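You operate a simulated robot arm through the tools that you are given. There is no shell and no other tool.

You run a simulated two-armed robot. Do the job below in one go: nothing can be reset, and whatever is moved stays where it is left.

JOB
Break the caked rest loose, run it out and refill the orange hopper to its 300 mark.
Fine: wind the agitator; old grain into the pail, gate shut; fresh grain from the green-handled jug, put back after. Set down upright: green-handled jug.

The check looks at the end state, three seconds after you hand in, the way a careful person would. Anything else that was tipped, shoved, dropped, spilled or broken makes it a failure.

ROBOT AND FRAMES
Two 7-joint arms with two-finger grippers on one trunk that stands fixed in place. Base frame: the origin is at the foot of the trunk, x ahead of it, y to its left, z up. Lengths are in m, angles in degrees, forces in N, time in s.
The left shoulder is at [0.053, 0.216, 1.215], the right one opposite. With the tool pointing down near the work surface each hand reaches from about 0.1 to 0.58 m from the base axis, measured 20 degrees to its own side. Payload 3.18 kg a hand.
The TCP of each hand is the grasp point between the finger pads, 0.03 m short of the fingertips. In the tool frame z runs along the fingers and y along their closing line. Largest opening 0.144 m; the body of the gripper starts 0.103 m behind the TCP.
Orientation is told as [roll, pitch, yaw] about the base's x, y, z axes, in that order, counted from this pose: with the fingers straight down and closing along the base's y, the tool's x points along the base's -x, its y along +y and its z along -z.

CONTROLS
- The arms move only by the tool step_arm. It takes "left_motion", "right_motion" or both (then of equal length, played together; a hand with none holds still); each is a list of rows, each a list of 7 numbers: the turn, a rotation vector about the base's x, y, z in units of 8 degrees (1.0 is 8 degrees), then the shift along the base's x, y, z in units of 30 mm (1.0 is 30 mm), then the gripper command, from -1 (shut) to 1 (fully open), values between in proportion. In form: [[ax, ay, az, tx, ty, tz, fingers], ...]. A call has 1 to 20 rows; each row shifts and turns the commanded pose from where the row before left it. A call with a number of a shift or a turn outside -1 to 1 is refused whole. A row lasts 0.2 s, in which the tool goes at most 0.05 m and 8.6 degrees; a call with a longer step from one row to the next is refused whole, and so is a gripper value outside its range. Where a pose cannot be reached the arm comes as near as it can. A force on the tool above 40 N (or 10 N above the force at the start of the call, whichever is more), or a blocked arm, ends the call early, and 0.2 s more pass. The fingers move at their own pace and stop on an object; they squeeze with about 37 N. The grip force told is the motor's: it shows also when the fingers shut on nothing. Time passes only in rows, and 0.2 s behind the last, so rows that do not move let the fingers close. It gives the time, the measured TCP pose, the force on the tool (base axes), the opening and the grip force at its end, in the units of the frame above (readings bear some noise), with the torque about the TCP (base axes, N m) and any sound that the robot's microphone picked up, and new pictures: "pictures" is both (left out), scene, wrist or none (wrist: the cameras of the hands that moved).
- Cameras (640 x 400 px; columns grow to the right, rows downward): "scene" is now at [0.119, 0.0583, 1.4283]; the picture's right is [0.61, -0.80, 0.00], its down [-0.25, -0.19, -0.95] and it looks along [0.75, 0.58, -0.32] (base axes); focal length 214 px, centre (320, 200). "left" rides on the left gripper at [0.076, -0.016, -0.143] in its tool frame; the picture's right is [0.21, 0.98, 0.00], its down [-0.84, 0.18, -0.51] and it looks along [-0.50, 0.11, 0.86] (tool axes); focal length 218 px, centre (320, 200). "right" rides on the right gripper at [0.076, 0.016, -0.143] in its tool frame; the picture's right is [-0.21, 0.98, 0.00], its down [-0.84, -0.18, -0.51] and it looks along [-0.50, -0.11, 0.86] (tool axes); focal length 218 px, centre (320, 200). There is no depth. A picture from a camera that has moved, and an enlarged one, comes with that camera's place and axes in the base frame and with its lens.
- lift_body(by): slides the trunk up (or, below 0, down) by that many m; the arms and the scene camera ride with it, the base frame stays. It gives what a move gives, with no picture.
- pan_tilt(pan, tilt): turns the head with the scene camera to pan (to the left, within 80 degrees either way) and tilt (down, from -29 to 69), counted from straight ahead of the robot. It gives what a move gives, and a new picture of the scene camera.
- inspect(camera, box): a new picture of the part [left, top, right, bottom] of that camera's present view, enlarged. It takes no simulated time.
- hand_in(): hands the job in; it is judged then, once.

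Places have to be worked out from the pictures, the camera data and where the tool is seen. Open the grippers and draw the arms clear of the work before you hand the job in, unless the task says otherwise.

The tools are called after "Emit:" as name(argument=value, ...) on one line, values as JSON. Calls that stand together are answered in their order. step_arm: Moves the arms, as the interface text tells. Its arguments: {"type":"object","properties":{"left_motion":{"type":"array"},"right_motion":{"type":"array"},"pictures":{"type":"string","enum":["both","scene","wrist","none"]}},"required":[]} The other tools are called the same way: lift_body (by) slides the trunk up or down; pan_tilt (pan, tilt) turns the head that bears the scene camera; inspect (camera, box) takes an enlarged picture of a part of a camera's view; hand_in () hands the job in.

At the start:

```text
time: 0.0
left_eef_pos: [0.383, 0.4689, 1.4543]
left_tool_rot: [-0.1, -0.1, 0.1]
left_ft_force: [-0.7, 0.5, 0.3]
left_wrist_torque: [0.0, 0.01, 0.0]
left_width: 0.1441
left_gripper_force: 0.1
right_eef_pos: [0.3372, 0.0621, 1.3797]
right_tool_rot: [0.1, -0.1, -0.2]
right_ft_force: [-0.3, -0.2, 0.5]
right_wrist_torque: [0.03, 0.0, 0.03]
right_width: 0.1443
right_gripper_force: 0.1
trunk travel left (down, up): [-0.295, 0.075]
head pan, tilt: [37.3, 18.4]
```

scene: 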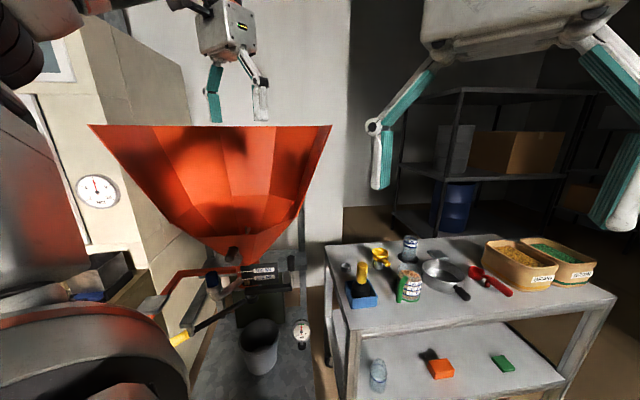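
right: 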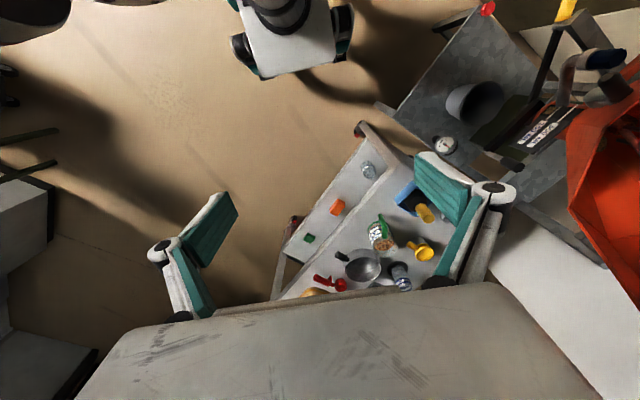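
left: 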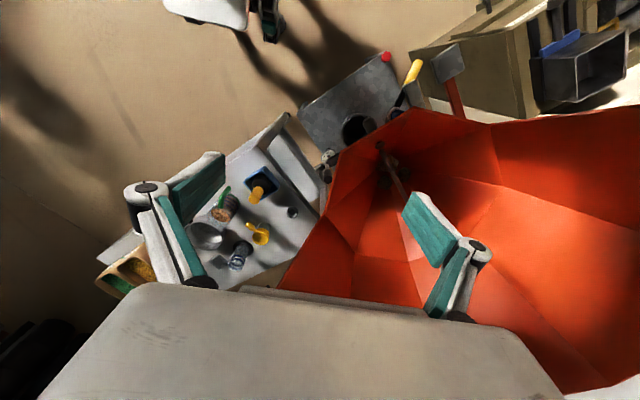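

I start by looking closely at the scene: the orange hopper at the left, the work table at the right, the pail under the hopper. I enlarge several parts before moving anything.

Emit:
inspect(camera="scene", box=[140, 230, 340, 390])

Emit:
inspect(camera="scene", box=[320, 220, 480, 320])

Emit:
inspect(camera="scene", box=[440, 220, 620, 330])

Emit:
inspect(camera="left", box=[280, 40, 640, 265])

Emit:
inspect(camera="right", box=[400, 0, 640, 150])

```text
2.50 times, centred on (240, 310) of scene
camera zoom: at [0.119, 0.0583, 1.4283], right [0.61, -0.8, 0.0], down [-0.25, -0.19, -0.95], along [0.75, 0.58, -0.32], focal length 536 px, centre (520, -75)
```

zoom: 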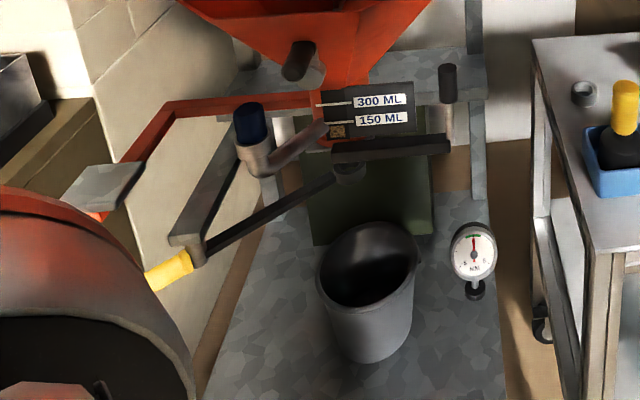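

```text
4.00 times, centred on (400, 270) of scene
camera zoom: at [0.119, 0.0583, 1.4283], right [0.61, -0.8, 0.0], down [-0.25, -0.19, -0.95], along [0.75, 0.58, -0.32], focal length 858 px, centre (0, -80)
```

zoom: 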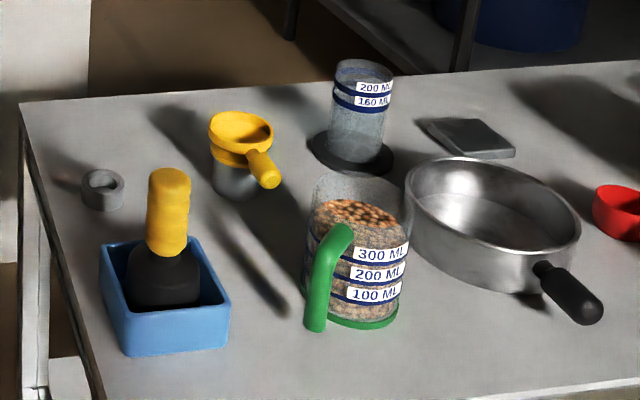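

```text
3.56 times, centred on (530, 275) of scene
camera zoom: at [0.119, 0.0583, 1.4283], right [0.61, -0.8, 0.0], down [-0.25, -0.19, -0.95], along [0.75, 0.58, -0.32], focal length 763 px, centre (-427, -67)
```

zoom: 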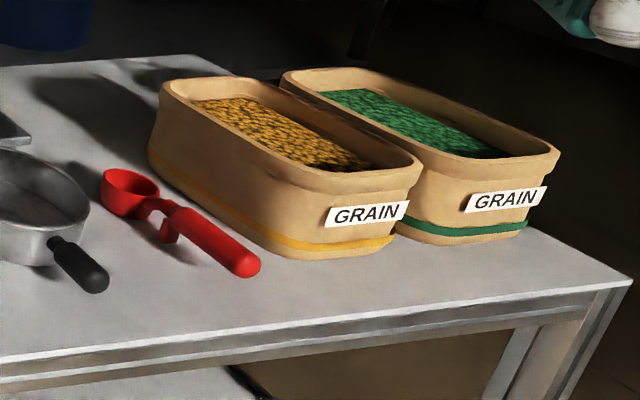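

```text
1.78 times, centred on (460, 152) of left
camera zoom: at [0.3066, 0.4521, 1.5967], right [-0.21, 0.98, 0.0], down [0.84, 0.18, 0.51], along [0.5, 0.11, -0.86], focal length 388 px, centre (71, 284)
```

zoom: 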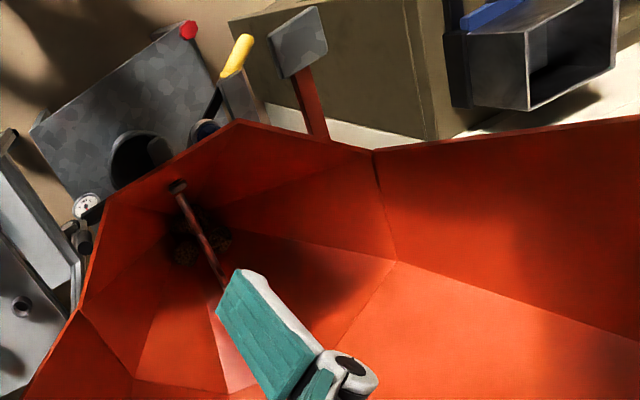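

```text
2.67 times, centred on (520, 75) of right
camera zoom: at [0.2604, 0.0789, 1.5242], right [0.21, 0.98, 0.0], down [0.84, -0.18, 0.51], along [0.5, -0.1, -0.86], focal length 582 px, centre (-213, 533)
```

zoom: 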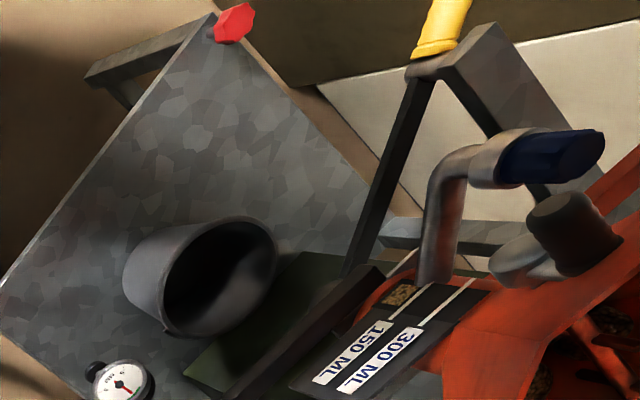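

The hopper's throat shows a sight window with 300/150 ML marks, a dark-blue crank, a yellow-handled lever, and a pail beneath. I turn the head to get a more central view of the hopper mechanism.

Emit:
pan_tilt(pan=50, tilt=40)

```text
time: 0.8
left_eef_pos: [0.3834, 0.4687, 1.4529]
left_tool_rot: [-0.1, -0.1, 0.2]
left_ft_force: [0.4, -0.3, -0.7]
left_wrist_torque: [0.0, 0.0, -0.02]
left_width: 0.144
left_gripper_force: 0.2
right_eef_pos: [0.3373, 0.0645, 1.3804]
right_tool_rot: [0.1, 0.0, 0.0]
right_ft_force: [-0.1, -0.4, -0.6]
right_wrist_torque: [0.0, 0.0, 0.02]
right_width: 0.144
right_gripper_force: 0.0
trunk travel left (down, up): [-0.295, 0.075]
head pan, tilt: [50.0, 40.0]
camera scene: at [0.0995, 0.0668, 1.3944], right [0.77, -0.64, 0.0], down [-0.41, -0.49, -0.77], along [0.49, 0.59, -0.64], focal length 214 px, centre (320, 200)
```

scene: 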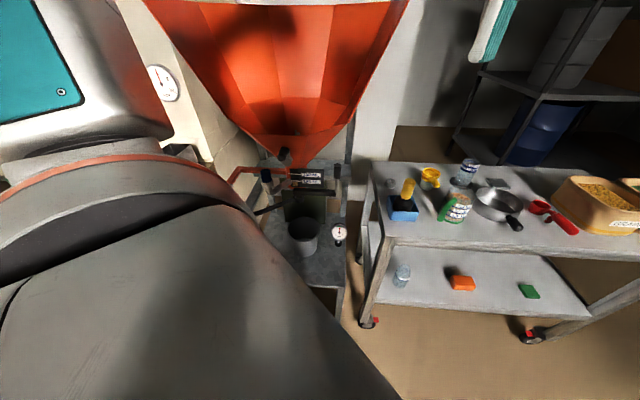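

The left arm partly hides the left side. I enlarge the hopper throat in this view.

Emit:
inspect(camera="scene", box=[220, 140, 380, 290])

Emit:
inspect(camera="scene", box=[350, 140, 530, 310])

Emit:
inspect(camera="left", box=[320, 60, 480, 220])

Emit:
inspect(camera="right", box=[340, 140, 460, 300])

```text
2.67 times, centred on (300, 215) of scene
camera zoom: at [0.0995, 0.0668, 1.3944], right [0.77, -0.64, 0.0], down [-0.41, -0.49, -0.77], along [0.49, 0.59, -0.64], focal length 572 px, centre (373, 160)
```

zoom: 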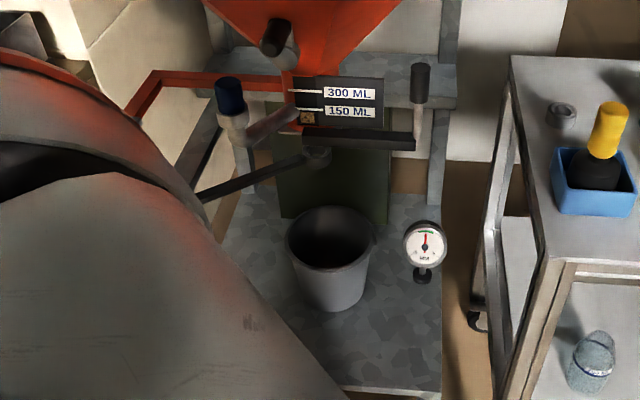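

```text
2.35 times, centred on (440, 225) of scene
camera zoom: at [0.0995, 0.0668, 1.3944], right [0.77, -0.64, 0.0], down [-0.41, -0.49, -0.77], along [0.49, 0.59, -0.64], focal length 505 px, centre (38, 141)
```

zoom: 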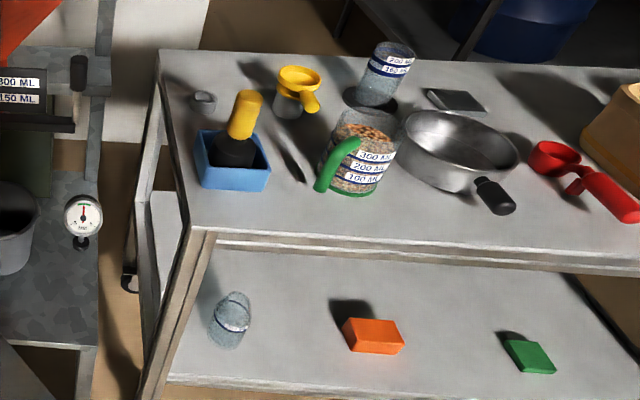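

```text
2.50 times, centred on (400, 140) of left
camera zoom: at [0.3065, 0.452, 1.5967], right [-0.21, 0.98, 0.0], down [0.84, 0.18, 0.51], along [0.5, 0.11, -0.86], focal length 546 px, centre (120, 350)
```

zoom: 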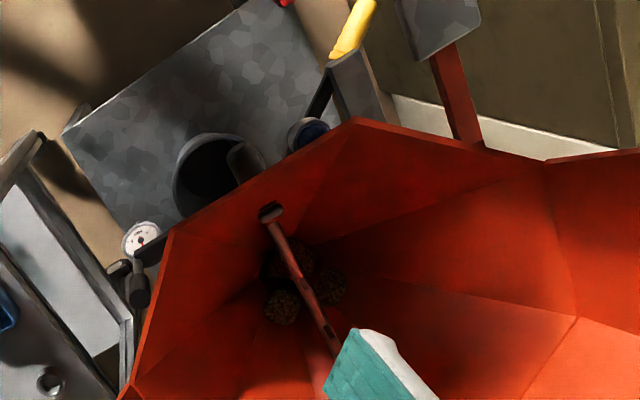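

```text
2.50 times, centred on (400, 220) of right
camera zoom: at [0.2604, 0.0788, 1.5243], right [0.21, 0.98, 0.0], down [0.84, -0.18, 0.51], along [0.5, -0.1, -0.86], focal length 546 px, centre (120, 150)
```

zoom: 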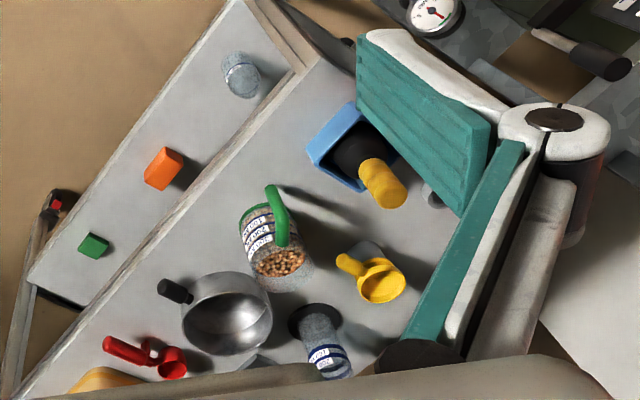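

The picture shows a crank with a navy grip, a lever with a yellow grip, a bar with an upright black grip, and marks 150/300 on the throat window near [0.56, 0.68, 0.9]. To see better, I first raise the left hand off the hopper rim and move both hands to the right, out of the view.

Emit:
step_arm(left_motion=[[0, 0, 0, 0, 0, 1, 1], [0, 0, 0, 0, 0, 1, 1], [0, 0, 0, -0.3, -1, 0, 1], [0, 0, 0, -0.3, -1, 0, 1], [0, 0, 0, -0.3, -1, 0, 1], [0, 0, 0, -0.3, -1, 0, 1], [0, 0, 0, -0.3, -1, 0, 1], [0, 0, 0, -0.3, -1, 0, 1]], right_motion=[[0, 0, 0, 0, -1, 0, 1], [0, 0, 0, 0, -1, 0, 1], [0, 0, 0, 0, -1, 0, 1], [0, 0, 0, 0, -1, 0, 1], [0, 0, 0, 0, -1, 0, 1], [0, 0, 0, 0, -1, 0, 1], [0, 0, 0, 0, -1, 0, 1], [0, 0, 0, 0, -1, 0, 1]], pictures="both")

```text
time: 2.6
left_eef_pos: [0.3266, 0.2859, 1.4537]
left_tool_rot: [0.0, 0.0, 0.1]
left_ft_force: [0.1, -0.3, -0.6]
left_wrist_torque: [0.06, -0.01, -0.01]
left_width: 0.1441
left_gripper_force: 0.0
left hand out of reach, approached as far as the arm can: row 1, 2
right_eef_pos: [0.3364, -0.1803, 1.3795]
right_tool_rot: [0.1, 0.0, -0.1]
right_ft_force: [-0.3, -1.1, -0.1]
right_wrist_torque: [0.06, -0.01, -0.04]
right_width: 0.144
right_gripper_force: 0.1
trunk travel left (down, up): [-0.295, 0.075]
head pan, tilt: [50.0, 40.0]
camera scene: at [0.0993, 0.0648, 1.3945], right [0.77, -0.64, 0.0], down [-0.41, -0.49, -0.77], along [0.49, 0.59, -0.64], focal length 214 px, centre (320, 200)
camera right: at [0.2606, -0.1642, 1.523], right [0.21, 0.98, 0.0], down [0.84, -0.18, 0.51], along [0.5, -0.1, -0.86], focal length 218 px, centre (320, 200)
camera left: at [0.2511, 0.2698, 1.5973], right [-0.21, 0.98, 0.0], down [0.84, 0.18, 0.51], along [0.5, 0.11, -0.86], focal length 218 px, centre (320, 200)
```

scene: 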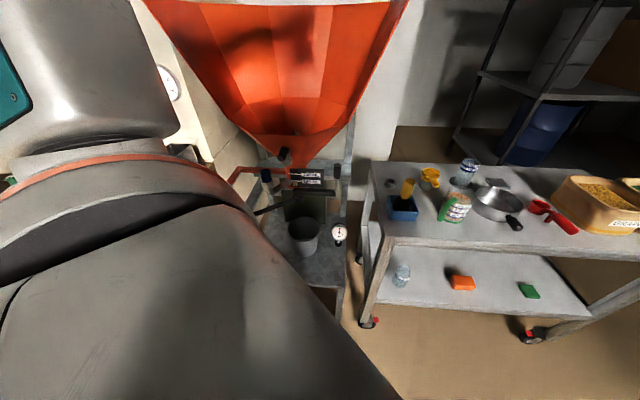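
right: 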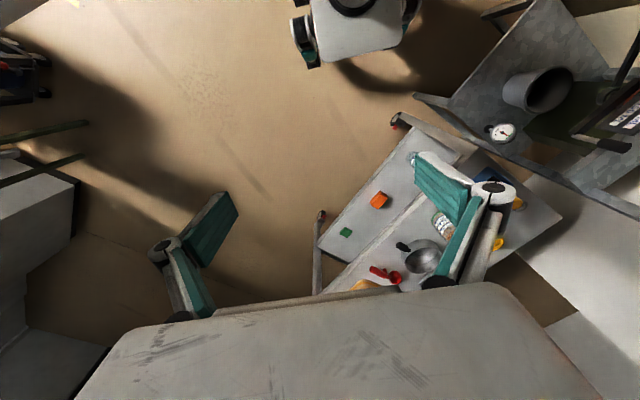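
left: 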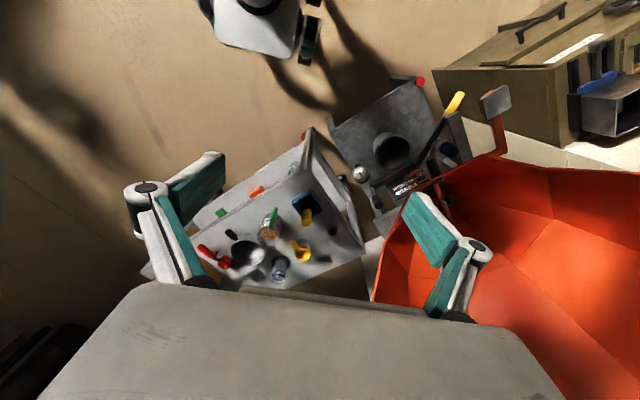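

The left wrist camera now sees the whole throat mechanism from above. I enlarge that part, and the same region from the right wrist camera.

Emit:
inspect(camera="left", box=[340, 70, 520, 220])

Emit:
inspect(camera="right", box=[480, 50, 640, 190])

Emit:
inspect(camera="left", box=[180, 150, 370, 310])

Emit:
inspect(camera="scene", box=[230, 130, 360, 230])

```text
2.67 times, centred on (430, 145) of left
camera zoom: at [0.2511, 0.2698, 1.5973], right [-0.21, 0.98, 0.0], down [0.84, 0.18, 0.51], along [0.5, 0.11, -0.86], focal length 582 px, centre (27, 347)
```

zoom: 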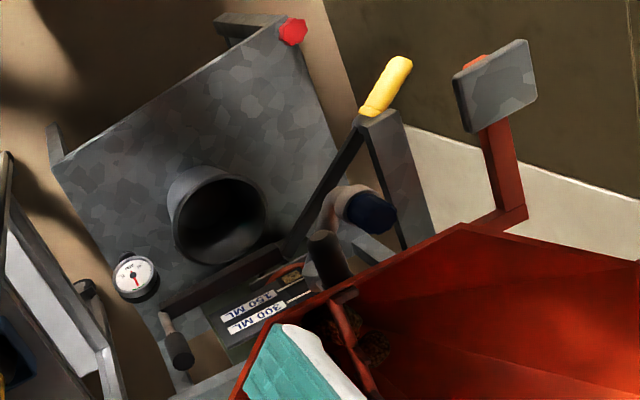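

```text
2.86 times, centred on (560, 120) of right
camera zoom: at [0.2606, -0.1642, 1.523], right [0.21, 0.98, 0.0], down [0.84, -0.18, 0.51], along [0.5, -0.1, -0.86], focal length 624 px, centre (-366, 429)
```

zoom: 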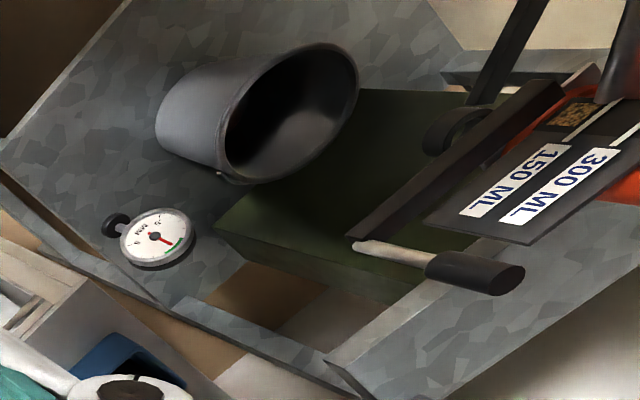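

```text
2.50 times, centred on (275, 230) of left
camera zoom: at [0.2511, 0.2698, 1.5973], right [-0.21, 0.98, 0.0], down [0.84, 0.18, 0.51], along [0.5, 0.11, -0.86], focal length 546 px, centre (432, 125)
```

zoom: 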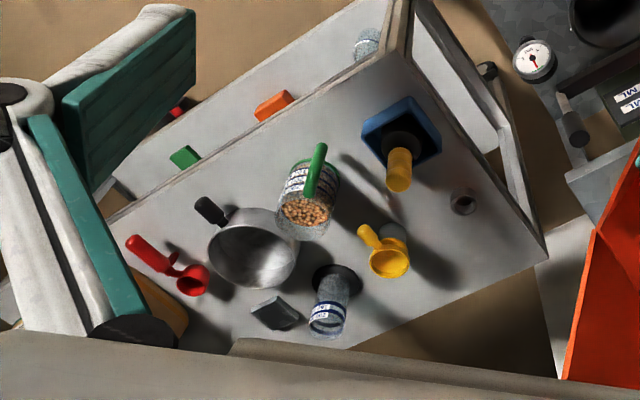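

```text
4.00 times, centred on (295, 180) of scene
camera zoom: at [0.0993, 0.0648, 1.3945], right [0.77, -0.64, 0.0], down [-0.41, -0.49, -0.77], along [0.49, 0.59, -0.64], focal length 858 px, centre (420, 280)
```

zoom: 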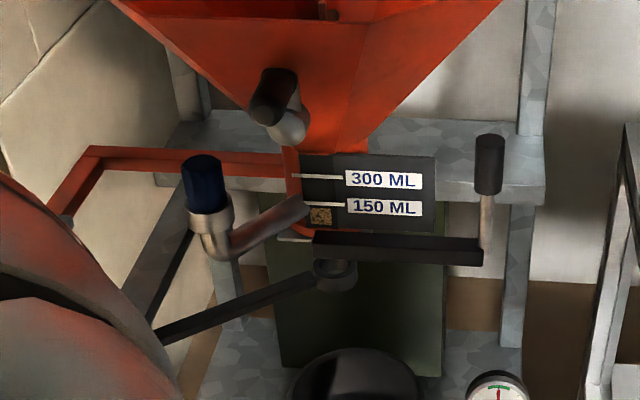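

The hopper rim is around z=1.44 with its near corner near [0.35, 0.48]; the left hand is now clear of it. I lower the trunk by 0.2 so that the cameras look at the throat more from the front.

Emit:
lift_body(by=-0.2)

Emit:
pan_tilt(pan=52, tilt=25)

```text
time: 4.8
left_eef_pos: [0.3272, 0.2879, 1.2546]
left_tool_rot: [-0.2, -0.4, 0.2]
left_ft_force: [-1.7, 0.4, 0.4]
left_wrist_torque: [0.01, -0.03, 0.04]
left_width: 0.144
left_gripper_force: 0.0
right_eef_pos: [0.3356, -0.1779, 1.1808]
right_tool_rot: [0.2, -0.1, -0.1]
right_ft_force: [0.1, 0.0, 0.0]
right_wrist_torque: [0.02, -0.06, -0.01]
right_width: 0.1441
right_gripper_force: 0.1
trunk travel left (down, up): [-0.095, 0.275]
head pan, tilt: [50.0, 40.0]
```

```text
time: 5.6
left_eef_pos: [0.3289, 0.2885, 1.2535]
left_tool_rot: [-0.1, -0.2, 0.1]
left_ft_force: [-1.1, -0.8, 0.1]
left_wrist_torque: [-0.02, -0.01, 0.03]
left_width: 0.144
left_gripper_force: 0.2
right_eef_pos: [0.3374, -0.1764, 1.1801]
right_tool_rot: [0.1, 0.0, 0.0]
right_ft_force: [-1.1, -0.2, -0.4]
right_wrist_torque: [0.0, 0.01, -0.01]
right_width: 0.1441
right_gripper_force: 0.1
trunk travel left (down, up): [-0.095, 0.275]
head pan, tilt: [52.0, 25.0]
camera scene: at [0.261, 0.0743, 1.1964], right [0.79, -0.62, 0.0], down [-0.26, -0.33, -0.91], along [0.56, 0.71, -0.42], focal length 214 px, centre (320, 200)
```

scene: 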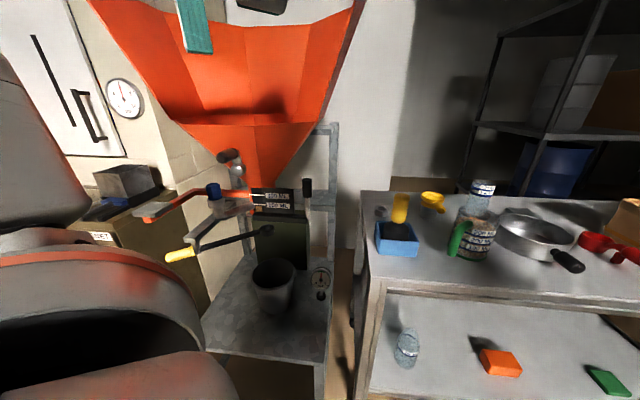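

Now the throat is visible from the front. I enlarge it.

Emit:
inspect(camera="scene", box=[140, 130, 350, 310])

Emit:
inspect(camera="scene", box=[200, 140, 320, 240])

Emit:
inspect(camera="scene", box=[360, 170, 500, 270])

Emit:
inspect(camera="left", box=[320, 0, 640, 200])

```text
2.22 times, centred on (245, 220) of scene
camera zoom: at [0.261, 0.0743, 1.1964], right [0.79, -0.62, 0.0], down [-0.26, -0.33, -0.91], along [0.56, 0.71, -0.42], focal length 477 px, centre (487, 156)
```

zoom: 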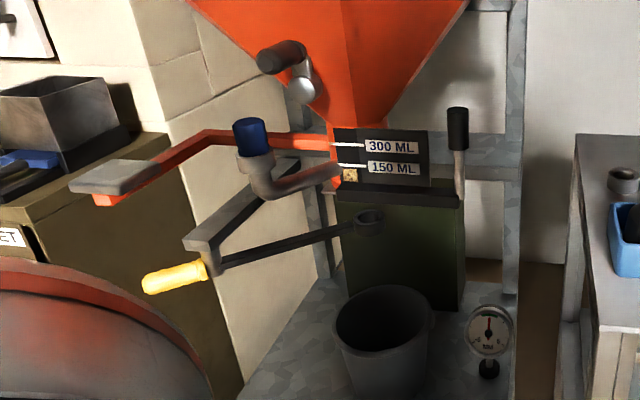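

```text
4.00 times, centred on (260, 190) of scene
camera zoom: at [0.261, 0.0743, 1.1964], right [0.79, -0.62, 0.0], down [-0.26, -0.33, -0.91], along [0.56, 0.71, -0.42], focal length 858 px, centre (560, 240)
```

zoom: 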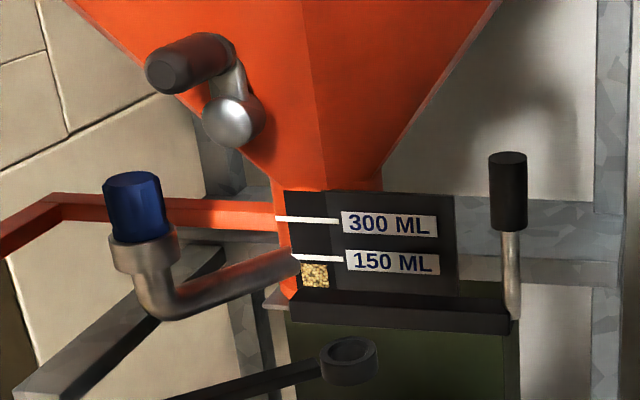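

```text
4.00 times, centred on (430, 220) of scene
camera zoom: at [0.261, 0.0743, 1.1964], right [0.79, -0.62, 0.0], down [-0.26, -0.33, -0.91], along [0.56, 0.71, -0.42], focal length 858 px, centre (-120, 120)
```

zoom: 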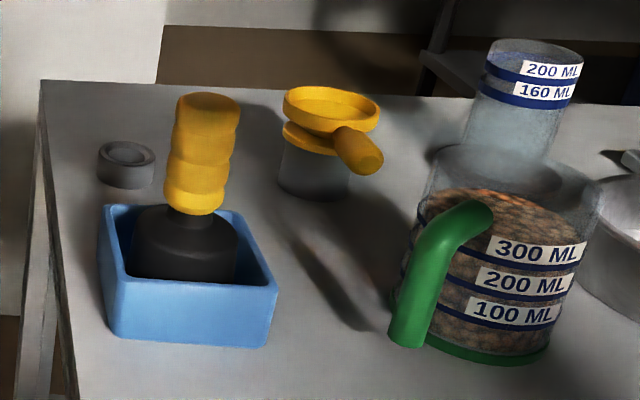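

```text
2.00 times, centred on (480, 100) of left
camera zoom: at [0.2527, 0.272, 1.3967], right [-0.21, 0.98, 0.0], down [0.84, 0.18, 0.51], along [0.5, 0.11, -0.86], focal length 436 px, centre (0, 400)
```

zoom: 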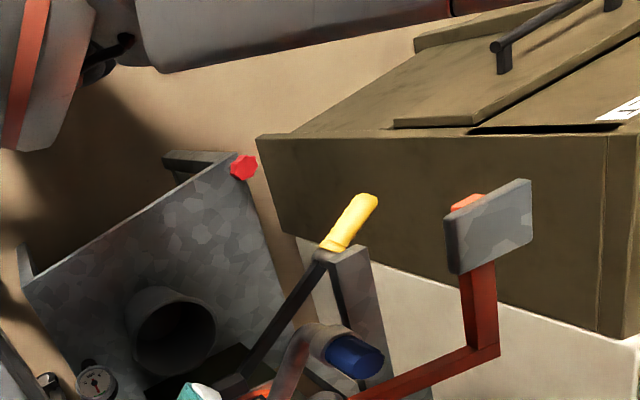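

The crank (dark grip on a silver hub) sits on the cone near [0.40, 0.61, 1.08], with its axis roughly along (0.78, 0.62, 0). The pail rim centre is near [0.50, 0.68, 0.59], directly under a lever ring near z 0.79. I bring the left wrist camera lower, turned toward the throat, for a close look at the gate parts.

Emit:
step_arm(left_motion=[[0, 0, 1, 0, 0, -1, 1], [0, 0, 1, 0, 0, -1, 1], [0, 0, 1, 0, 0, -1, 1], [0, 0, 1, 0, 0, -1, 1], [0, 0, 1, 0, 0, -1, 1], [0.643, -0.766, 0, 0, 0.3, -1, 1], [0.643, -0.766, 0, 0, 0.3, -0.5, 1], [0.643, -0.766, 0, 0, 0.3, -0.5, 1], [0.643, -0.766, 0, 0, 0.3, -0.5, 1], [0.643, -0.766, 0, 0, 0.3, -0.3, 1]], pictures="both")

```text
time: 7.8
left_eef_pos: [0.3607, 0.5358, 1.1476]
left_tool_rot: [-0.3, -40.2, 40.1]
left_ft_force: [0.0, 0.7, 0.0]
left_wrist_torque: [-0.04, -0.01, -0.04]
left_width: 0.1439
left_gripper_force: 0.0
left hand out of reach, approached as far as the arm can: row 2, 3, 4, 5, 6, 7, 8, 9
right_eef_pos: [0.3375, -0.1763, 1.1801]
right_tool_rot: [0.0, 0.0, -0.2]
right_ft_force: [0.7, 0.4, 0.3]
right_wrist_torque: [-0.05, -0.01, -0.03]
right_width: 0.1438
right_gripper_force: 0.0
trunk travel left (down, up): [-0.095, 0.275]
head pan, tilt: [52.0, 25.0]
camera scene: at [0.2609, 0.0755, 1.1965], right [0.79, -0.62, 0.0], down [-0.26, -0.33, -0.91], along [0.56, 0.71, -0.42], focal length 214 px, centre (320, 200)
camera left: at [0.2562, 0.4259, 1.209], right [-0.75, 0.65, -0.14], down [0.13, 0.34, 0.93], along [0.65, 0.68, -0.34], focal length 218 px, centre (320, 200)
```

scene: 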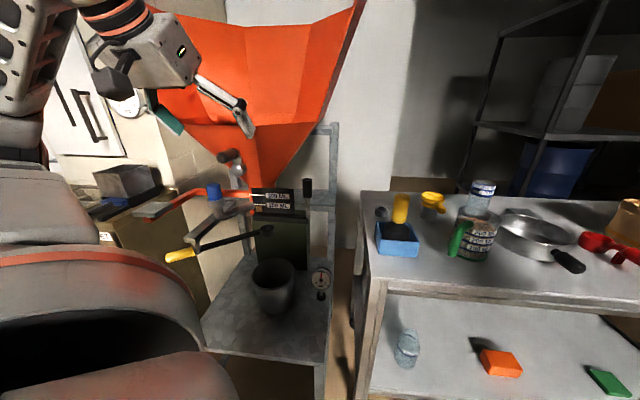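
left: 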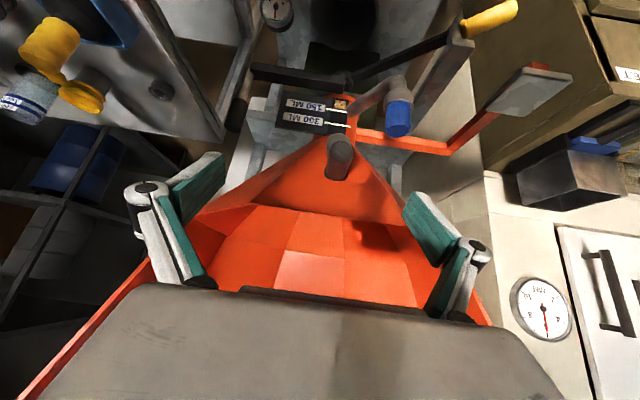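

The hand ended at [0.361, 0.536, 1.148] (the arm cannot fold nearer). The wrist camera shows the mechanism upside-down; I enlarge it.

Emit:
inspect(camera="left", box=[230, 0, 530, 190])

Emit:
inspect(camera="left", box=[240, 40, 400, 190])

```text
2.11 times, centred on (380, 95) of left
camera zoom: at [0.2562, 0.4259, 1.209], right [-0.75, 0.65, -0.14], down [0.13, 0.34, 0.93], along [0.65, 0.68, -0.34], focal length 460 px, centre (194, 421)
```

zoom: 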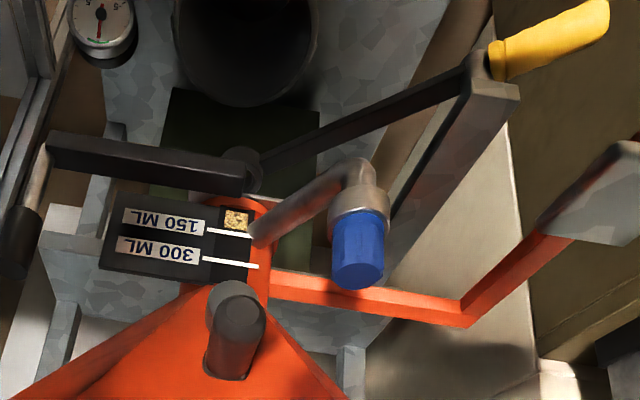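

```text
2.67 times, centred on (320, 115) of left
camera zoom: at [0.2562, 0.4259, 1.209], right [-0.75, 0.65, -0.14], down [0.13, 0.34, 0.93], along [0.65, 0.68, -0.34], focal length 582 px, centre (320, 427)
```

zoom: 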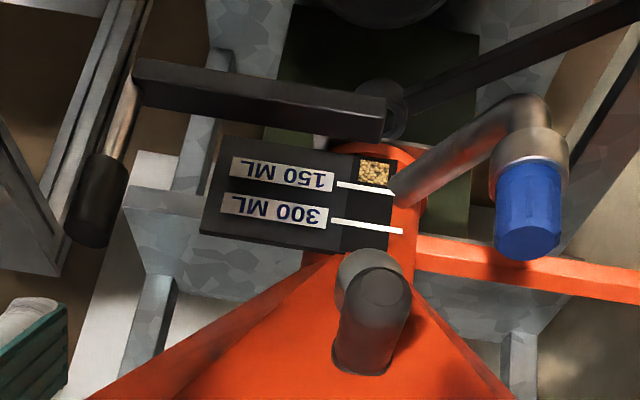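

The gate parts are still ambiguous (bar with the black grip, yellow-grip lever, orange arm). I bring the right hand low and turned left, to view the throat's underside from the front with its wrist camera.

Emit:
step_arm(right_motion=[[0, 0, 0.97, 0, 1, 0, 1], [0, 0, 0.97, 0, 1, 0, 1], [0, 0, 0.97, 0, 1, 0, 1], [0, 0, 0.97, 0, 1, 0, 1], [0, 0, 0.97, 0, 1, 0, 1], [0, 0, 0.97, 0, 1, 0, 1], [0, 0, 0.97, 0, 1, 0, 1], [0, 0, 0.97, 0, 1, 0, 1], [0, 0, 0.97, 0, 1, 0, 1], [0.92, -0.336, 0, 0, 1, -1, 1], [0.92, -0.336, 0, 0, 1, -1, 1], [0.92, -0.336, 0, 0, 1, -1, 1], [0.92, -0.336, 0, 0, 1, -1, 1], [0.92, -0.336, 0, 0, 1, -1, 1], [0.92, -0.336, 0, 0, 1, -1, 1], [0.92, -0.336, 0, 0, 1, -1, 1]], pictures="both")

```text
time: 8.5
left_eef_pos: [0.3607, 0.5348, 1.1484]
left_tool_rot: [-0.1, -40.1, 39.8]
left_ft_force: [0.2, 0.0, 0.2]
left_wrist_torque: [0.0, 0.0, -0.02]
left_width: 0.1441
left_gripper_force: 0.0
right_eef_pos: [0.3413, -0.1143, 1.1822]
right_tool_rot: [0.7, -0.3, 15.9]
right_ft_force: [6.8, -13.4, -2.6]
right_wrist_torque: [0.4, 0.21, -0.21]
right_width: 0.1336
right_gripper_force: 0.2
trunk travel left (down, up): [-0.095, 0.275]
head pan, tilt: [52.0, 25.0]
stopped in row 3 (right hand): the force on the tool passed its limit at 61 N (the readings are from after the stop); the commanded pose is now the measured one
camera scene: at [0.2595, 0.0756, 1.1962], right [0.8, -0.6, 0.0], down [-0.25, -0.34, -0.91], along [0.54, 0.73, -0.42], focal length 214 px, centre (320, 200)
camera right: at [0.2624, -0.1205, 1.3257], right [-0.07, 1.0, 0.01], down [0.86, 0.05, 0.51], along [0.51, 0.05, -0.86], focal length 218 px, centre (320, 200)
```

scene: 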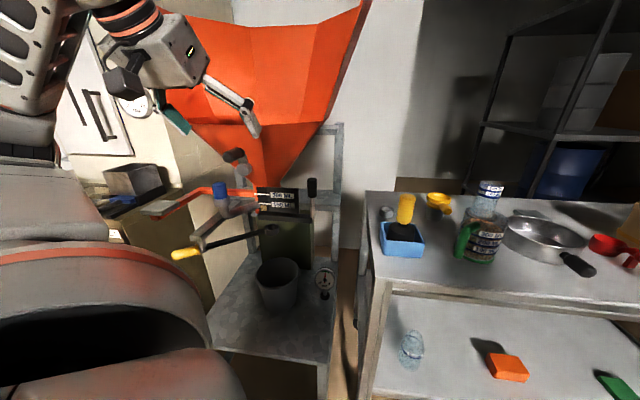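
right: 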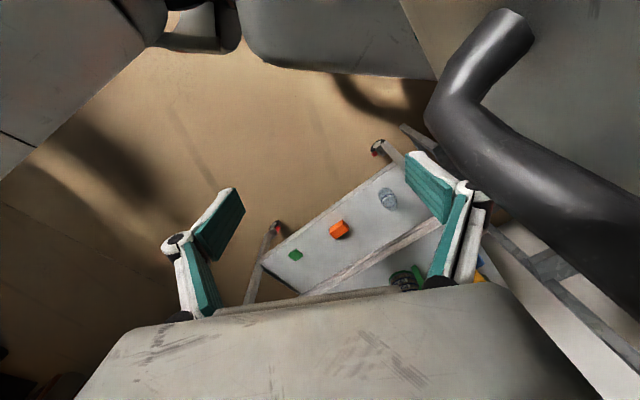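

The right hand touched a dark tube around [0.32, -0.03, 1.15] (part of my own neck or other arm). I back the right hand off to the right, and look around to see what that is.

Emit:
step_arm(right_motion=[[0, 0, 0, 0, -1, 0, 1], [0, 0, 0, 0, -1, 0, 1], [0, 0, 0, 0, -1, 0, 1]], pictures="wrist")

Emit:
pan_tilt(pan=5, tilt=35)

```text
time: 9.3
left_eef_pos: [0.3609, 0.5339, 1.1486]
left_tool_rot: [-0.2, -40.1, 40.0]
left_ft_force: [-0.5, 0.2, -0.4]
left_wrist_torque: [0.02, -0.03, -0.02]
left_width: 0.144
left_gripper_force: 0.0
right_eef_pos: [0.3375, -0.1986, 1.1765]
right_tool_rot: [0.9, -0.4, 16.1]
right_ft_force: [0.8, -1.0, -0.9]
right_wrist_torque: [-0.01, 0.01, -0.02]
right_width: 0.1439
right_gripper_force: 0.1
right hand out of reach, approached as far as the arm can: row 3
trunk travel left (down, up): [-0.095, 0.275]
head pan, tilt: [52.0, 25.0]
camera right: at [0.2596, -0.2071, 1.3195], right [-0.07, 1.0, 0.02], down [0.86, 0.05, 0.51], along [0.51, 0.05, -0.86], focal length 218 px, centre (320, 200)
```

right: 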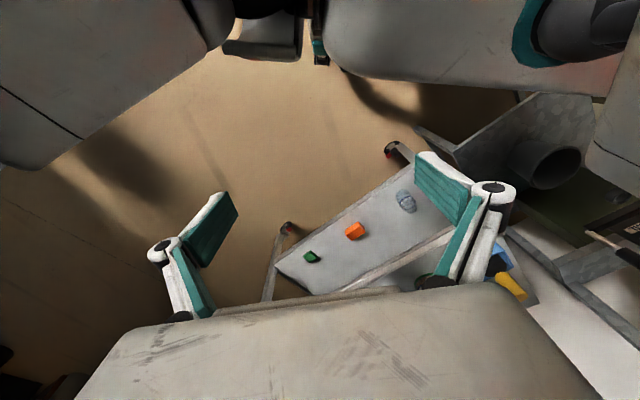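

```text
time: 10.4
left_eef_pos: [0.3606, 0.534, 1.1493]
left_tool_rot: [-0.1, -40.1, 39.9]
left_ft_force: [0.7, 0.5, 0.6]
left_wrist_torque: [0.01, -0.01, -0.03]
left_width: 0.1441
left_gripper_force: 0.0
right_eef_pos: [0.3389, -0.1989, 1.1753]
right_tool_rot: [0.8, -0.4, 16.1]
right_ft_force: [0.6, 0.1, -0.7]
right_wrist_torque: [-0.02, 0.02, 0.01]
right_width: 0.144
right_gripper_force: 0.1
trunk travel left (down, up): [-0.095, 0.275]
head pan, tilt: [5.0, 35.0]
camera scene: at [0.2919, 0.0095, 1.1808], right [0.09, -1.0, 0.0], down [-0.57, -0.05, -0.82], along [0.82, 0.07, -0.57], focal length 214 px, centre (320, 200)
```

scene: 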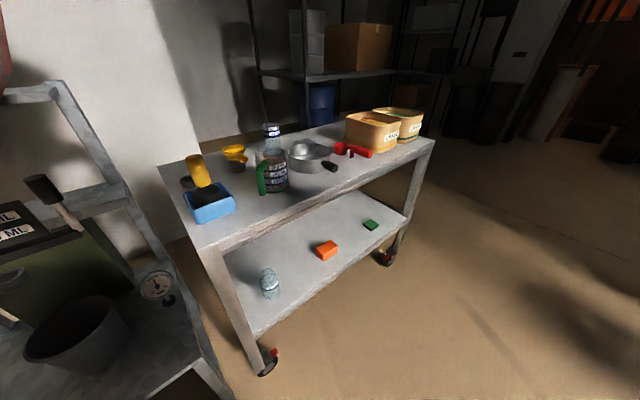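

The head view shows the table and items well. I turn the head back toward the gate mechanism for a closer look from this lower and more forward place.

Emit:
pan_tilt(pan=66, tilt=35)

Emit:
inspect(camera="scene", box=[240, 100, 440, 225])

```text
time: 11.7
left_eef_pos: [0.3604, 0.5323, 1.1487]
left_tool_rot: [0.0, -40.1, 40.0]
left_ft_force: [-0.3, 0.5, 0.3]
left_wrist_torque: [0.0, 0.0, -0.02]
left_width: 0.1439
left_gripper_force: 0.1
right_eef_pos: [0.3385, -0.1984, 1.1746]
right_tool_rot: [0.8, -0.4, 16.1]
right_ft_force: [0.3, 0.0, -0.1]
right_wrist_torque: [0.04, 0.02, 0.02]
right_width: 0.1441
right_gripper_force: 0.2
trunk travel left (down, up): [-0.095, 0.275]
head pan, tilt: [66.0, 35.0]
camera scene: at [0.2401, 0.0822, 1.1808], right [0.91, -0.41, 0.0], down [-0.23, -0.52, -0.82], along [0.33, 0.75, -0.57], focal length 214 px, centre (320, 200)
```

scene: 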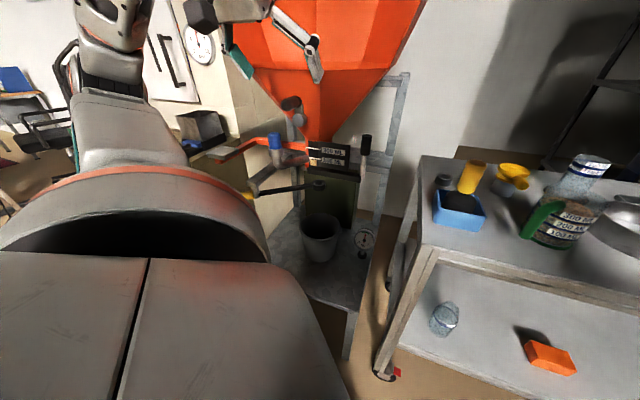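

```text
3.20 times, centred on (340, 162) of scene
camera zoom: at [0.2401, 0.0822, 1.1808], right [0.91, -0.41, 0.0], down [-0.23, -0.52, -0.82], along [0.33, 0.75, -0.57], focal length 686 px, centre (256, 320)
```

zoom: 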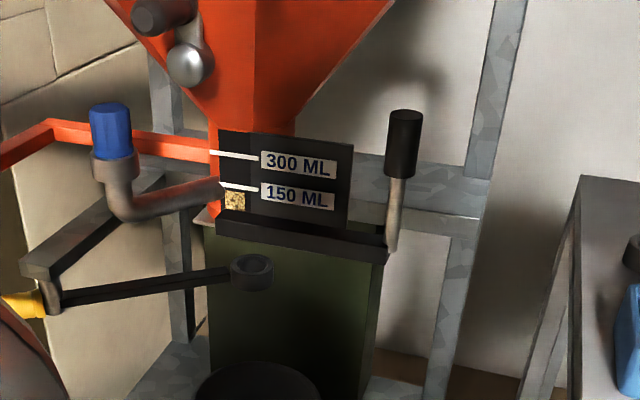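

The crank and the bar with the black grip are clear now; the yellow lever's end carries a ring or cup right under the throat. I zoom tightly on these details.

Emit:
inspect(camera="scene", box=[290, 150, 370, 200])

Emit:
inspect(camera="scene", box=[240, 120, 320, 200])

Emit:
inspect(camera="left", box=[300, 50, 380, 110])

Emit:
inspect(camera="left", box=[400, 0, 520, 80])

```text
8.00 times, centred on (330, 175) of scene
camera zoom: at [0.2401, 0.0822, 1.1808], right [0.91, -0.41, 0.0], down [-0.23, -0.52, -0.82], along [0.33, 0.75, -0.57], focal length 1716 px, centre (240, 400)
```

zoom: 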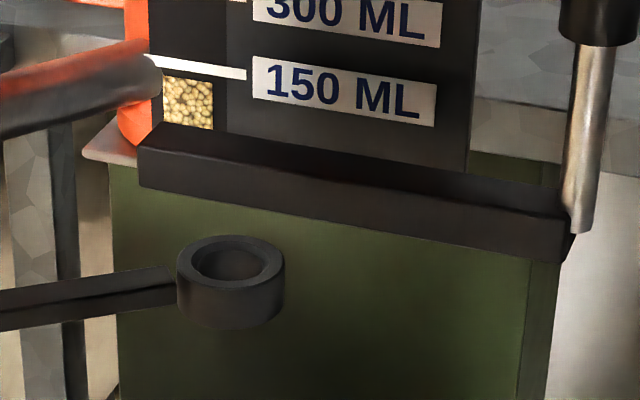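

```text
5.00 times, centred on (280, 160) of scene
camera zoom: at [0.2401, 0.0822, 1.1808], right [0.91, -0.41, 0.0], down [-0.23, -0.52, -0.82], along [0.33, 0.75, -0.57], focal length 1072 px, centre (520, 400)
```

zoom: 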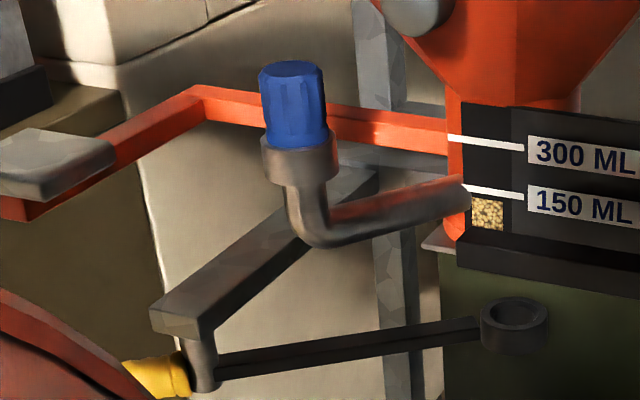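

```text
6.67 times, centred on (340, 80) of left
camera zoom: at [0.2562, 0.4246, 1.2095], right [-0.75, 0.65, -0.14], down [0.13, 0.34, 0.93], along [0.65, 0.68, -0.34], focal length 1455 px, centre (187, 1000)
```

zoom: 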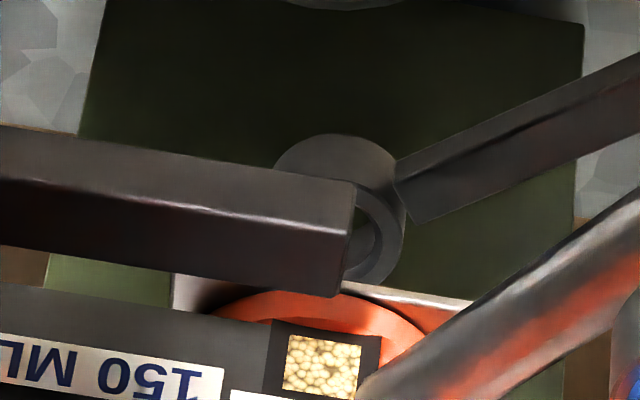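

```text
5.00 times, centred on (460, 40) of left
camera zoom: at [0.2562, 0.4246, 1.2095], right [-0.75, 0.65, -0.14], down [0.13, 0.34, 0.93], along [0.65, 0.68, -0.34], focal length 1091 px, centre (-380, 1000)
```

zoom: 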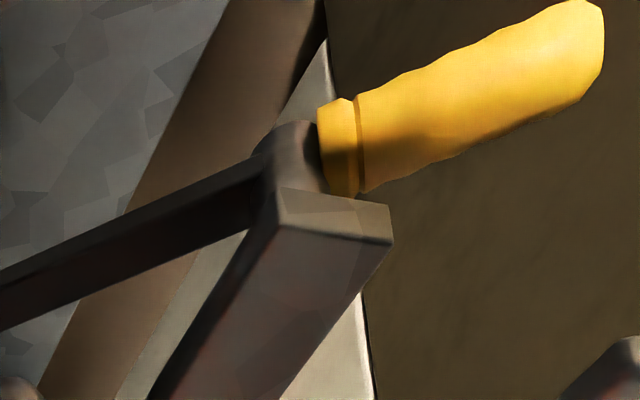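

I can now see the lever with the yellow grip pivots under a bracket and carries an open ring, while the bar with the black grip sits at the collar's base by a light plate. To see the underside I want a low view; first I pull the left hand back out from under the cone, turning it straight down again.

Emit:
step_arm(left_motion=[[-0.5, 0.6, 0, -0.5, -0.7, 0, 1], [-0.643, 0.766, 0, -0.4, -0.9, 0, 1], [-0.643, 0.766, 0, -0.3, -1, 0, 1], [-0.643, 0.766, 0, -0.2, -1, 0, 1], [-0.643, 0.766, 0, 0, -1, 0, 1], [-0.143, 0.166, 0, 0, -1, 0, 1]], pictures="scene")

```text
time: 13.1
left_eef_pos: [0.3221, 0.4447, 1.1718]
left_tool_rot: [-0.2, -2.0, 39.9]
left_ft_force: [-0.1, -0.5, 0.0]
left_wrist_torque: [0.01, -0.02, -0.03]
left_width: 0.1442
left_gripper_force: 0.1
left hand out of reach, approached as far as the arm can: row 1, 2, 3, 4, 5, 6
right_eef_pos: [0.3372, -0.1993, 1.1769]
right_tool_rot: [0.7, -0.4, 16.1]
right_ft_force: [0.0, -0.3, -0.2]
right_wrist_torque: [0.0, -0.03, 0.01]
right_width: 0.1441
right_gripper_force: 0.0
trunk travel left (down, up): [-0.095, 0.275]
head pan, tilt: [66.0, 35.0]
camera scene: at [0.239, 0.0819, 1.1813], right [0.91, -0.41, 0.0], down [-0.23, -0.52, -0.82], along [0.33, 0.75, -0.57], focal length 214 px, centre (320, 200)
```

scene: 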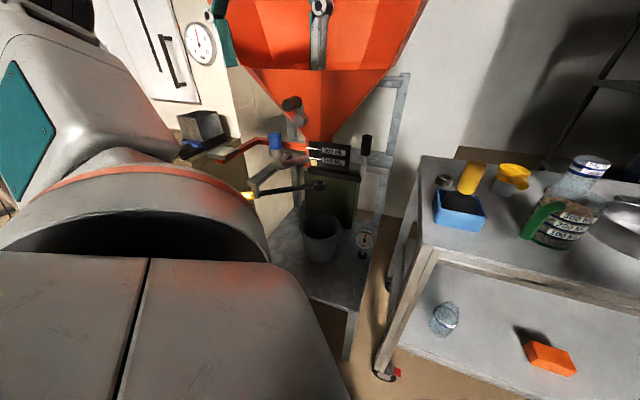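

The hand lags because of a wrist limit at this yaw. I turn the yaw back while moving right, away from the rim, before raising the trunk.

Emit:
step_arm(left_motion=[[0, 0, -1, 0, -0.7, 0, 1], [0, 0, -1, 0, -1, 0, 1], [0, 0, -1, 0, -1, 0, 1], [0, 0, -1, 0, -1, 0, 1], [0, 0, -1, 0, -1, 0, 1]], pictures="none")

Emit:
lift_body(by=0.2)

```text
time: 14.3
left_eef_pos: [0.3224, 0.3076, 1.1727]
left_tool_rot: [-0.1, 0.1, -0.2]
left_ft_force: [0.8, -0.6, 0.2]
left_wrist_torque: [0.02, 0.0, 0.01]
left_width: 0.144
left_gripper_force: 0.1
left hand out of reach, approached as far as the arm can: row 5
right_eef_pos: [0.3382, -0.1985, 1.1747]
right_tool_rot: [0.8, -0.3, 16.1]
right_ft_force: [0.3, 0.6, -0.8]
right_wrist_torque: [0.02, 0.0, -0.01]
right_width: 0.1441
right_gripper_force: 0.0
trunk travel left (down, up): [-0.095, 0.275]
head pan, tilt: [66.0, 35.0]
```

```text
time: 16.5
left_eef_pos: [0.3243, 0.3094, 1.3746]
left_tool_rot: [-0.2, 0.0, -0.1]
left_ft_force: [-0.7, 0.3, 0.1]
left_wrist_torque: [0.01, 0.03, 0.01]
left_width: 0.1439
left_gripper_force: 0.1
right_eef_pos: [0.1619, -0.1992, 1.4508]
right_tool_rot: [-6.7, -24.4, 17.8]
right_ft_force: [1.0, 0.5, 0.1]
right_wrist_torque: [0.03, 0.01, -0.01]
right_width: 0.1443
right_gripper_force: 0.1
trunk travel left (down, up): [-0.295, 0.075]
head pan, tilt: [66.0, 35.0]
```

The right hand shifted oddly as the trunk rose (it is now at [0.162, -0.199, 1.451], pitched). I look at the present state before moving on.

Emit:
step_arm(left_motion=[[0, 0, 0, 0, 0, 0, 1]], right_motion=[[0, 0, 0, 0, 0, 0, 1]], pictures="both")

```text
time: 16.9
left_eef_pos: [0.3231, 0.3096, 1.3741]
left_tool_rot: [-0.2, -0.2, -0.1]
left_ft_force: [-1.0, -0.3, 0.1]
left_wrist_torque: [-0.02, 0.0, 0.01]
left_width: 0.1441
left_gripper_force: 0.1
right_eef_pos: [0.1596, -0.199, 1.451]
right_tool_rot: [-6.6, -24.5, 17.8]
right_ft_force: [0.9, 0.2, -0.2]
right_wrist_torque: [0.0, -0.05, 0.01]
right_width: 0.1442
right_gripper_force: 0.0
trunk travel left (down, up): [-0.295, 0.075]
head pan, tilt: [66.0, 35.0]
camera scene: at [0.0806, 0.0821, 1.4018], right [0.91, -0.41, 0.0], down [-0.23, -0.52, -0.82], along [0.33, 0.75, -0.57], focal length 214 px, centre (320, 200)
camera right: at [0.0285, -0.2058, 1.5482], right [-0.07, 1.0, -0.02], down [0.56, 0.05, 0.83], along [0.83, 0.05, -0.56], focal length 218 px, centre (320, 200)
camera left: at [0.2473, 0.293, 1.5183], right [-0.21, 0.98, 0.0], down [0.84, 0.18, 0.51], along [0.5, 0.1, -0.86], focal length 218 px, centre (320, 200)
```

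scene: 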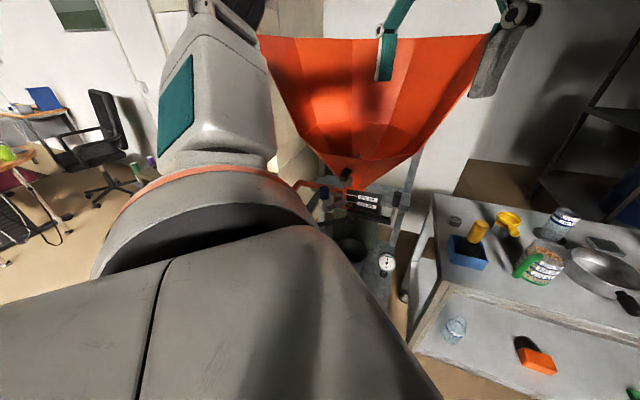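
right: 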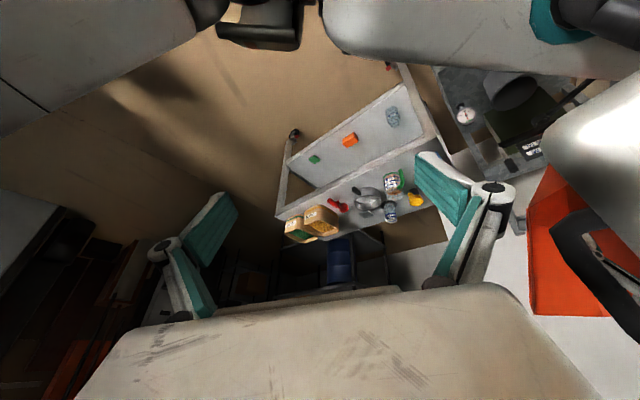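
left: 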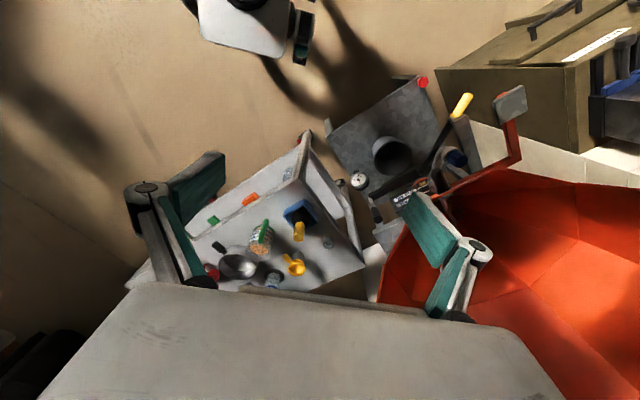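

The trunk evidently leans as it travels, carrying the right hand with it. I bring the right hand forward and level again, well clear of the neck.

Emit:
step_arm(right_motion=[[0.2, 0.6, 0, 1, -0.3, -0.3, 1], [0.2, 0.6, 0, 1, -0.3, -0.3, 1], [0.2, 0.6, 0, 1, -0.3, -0.3, 1], [0.2, 0.6, 0, 1, -0.3, -0.3, 1], [0, 0.6, 0, 1, -0.3, -0.3, 1], [0, 0, 0, 0.5, 0, -0.5, 1]], pictures="wrist")

```text
time: 18.3
left_eef_pos: [0.3238, 0.3089, 1.3751]
left_tool_rot: [0.0, 0.0, 0.0]
left_ft_force: [0.6, 0.5, 0.0]
left_wrist_torque: [0.03, 0.04, -0.01]
left_width: 0.1441
left_gripper_force: 0.0
right_eef_pos: [0.3015, -0.2122, 1.3594]
right_tool_rot: [6.5, -3.0, 14.2]
right_ft_force: [-0.7, 0.9, -0.4]
right_wrist_torque: [0.03, 0.0, 0.01]
right_width: 0.144
right_gripper_force: 0.0
right hand out of reach, approached as far as the arm can: row 2, 3, 4, 5
trunk travel left (down, up): [-0.295, 0.075]
head pan, tilt: [66.0, 35.0]
camera right: at [0.2197, -0.2336, 1.5003], right [-0.04, 0.99, 0.12], down [0.85, -0.03, 0.53], along [0.53, 0.13, -0.84], focal length 218 px, centre (320, 200)
```

right: 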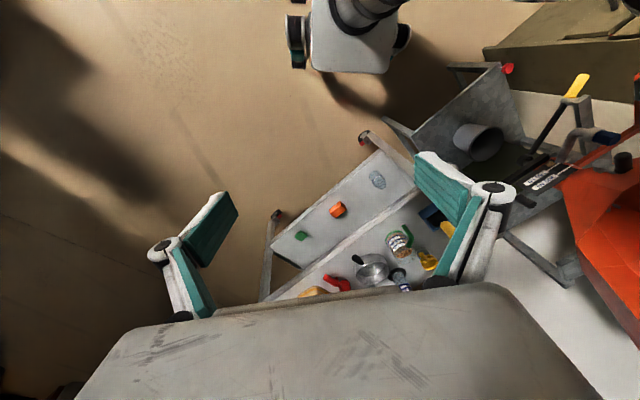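

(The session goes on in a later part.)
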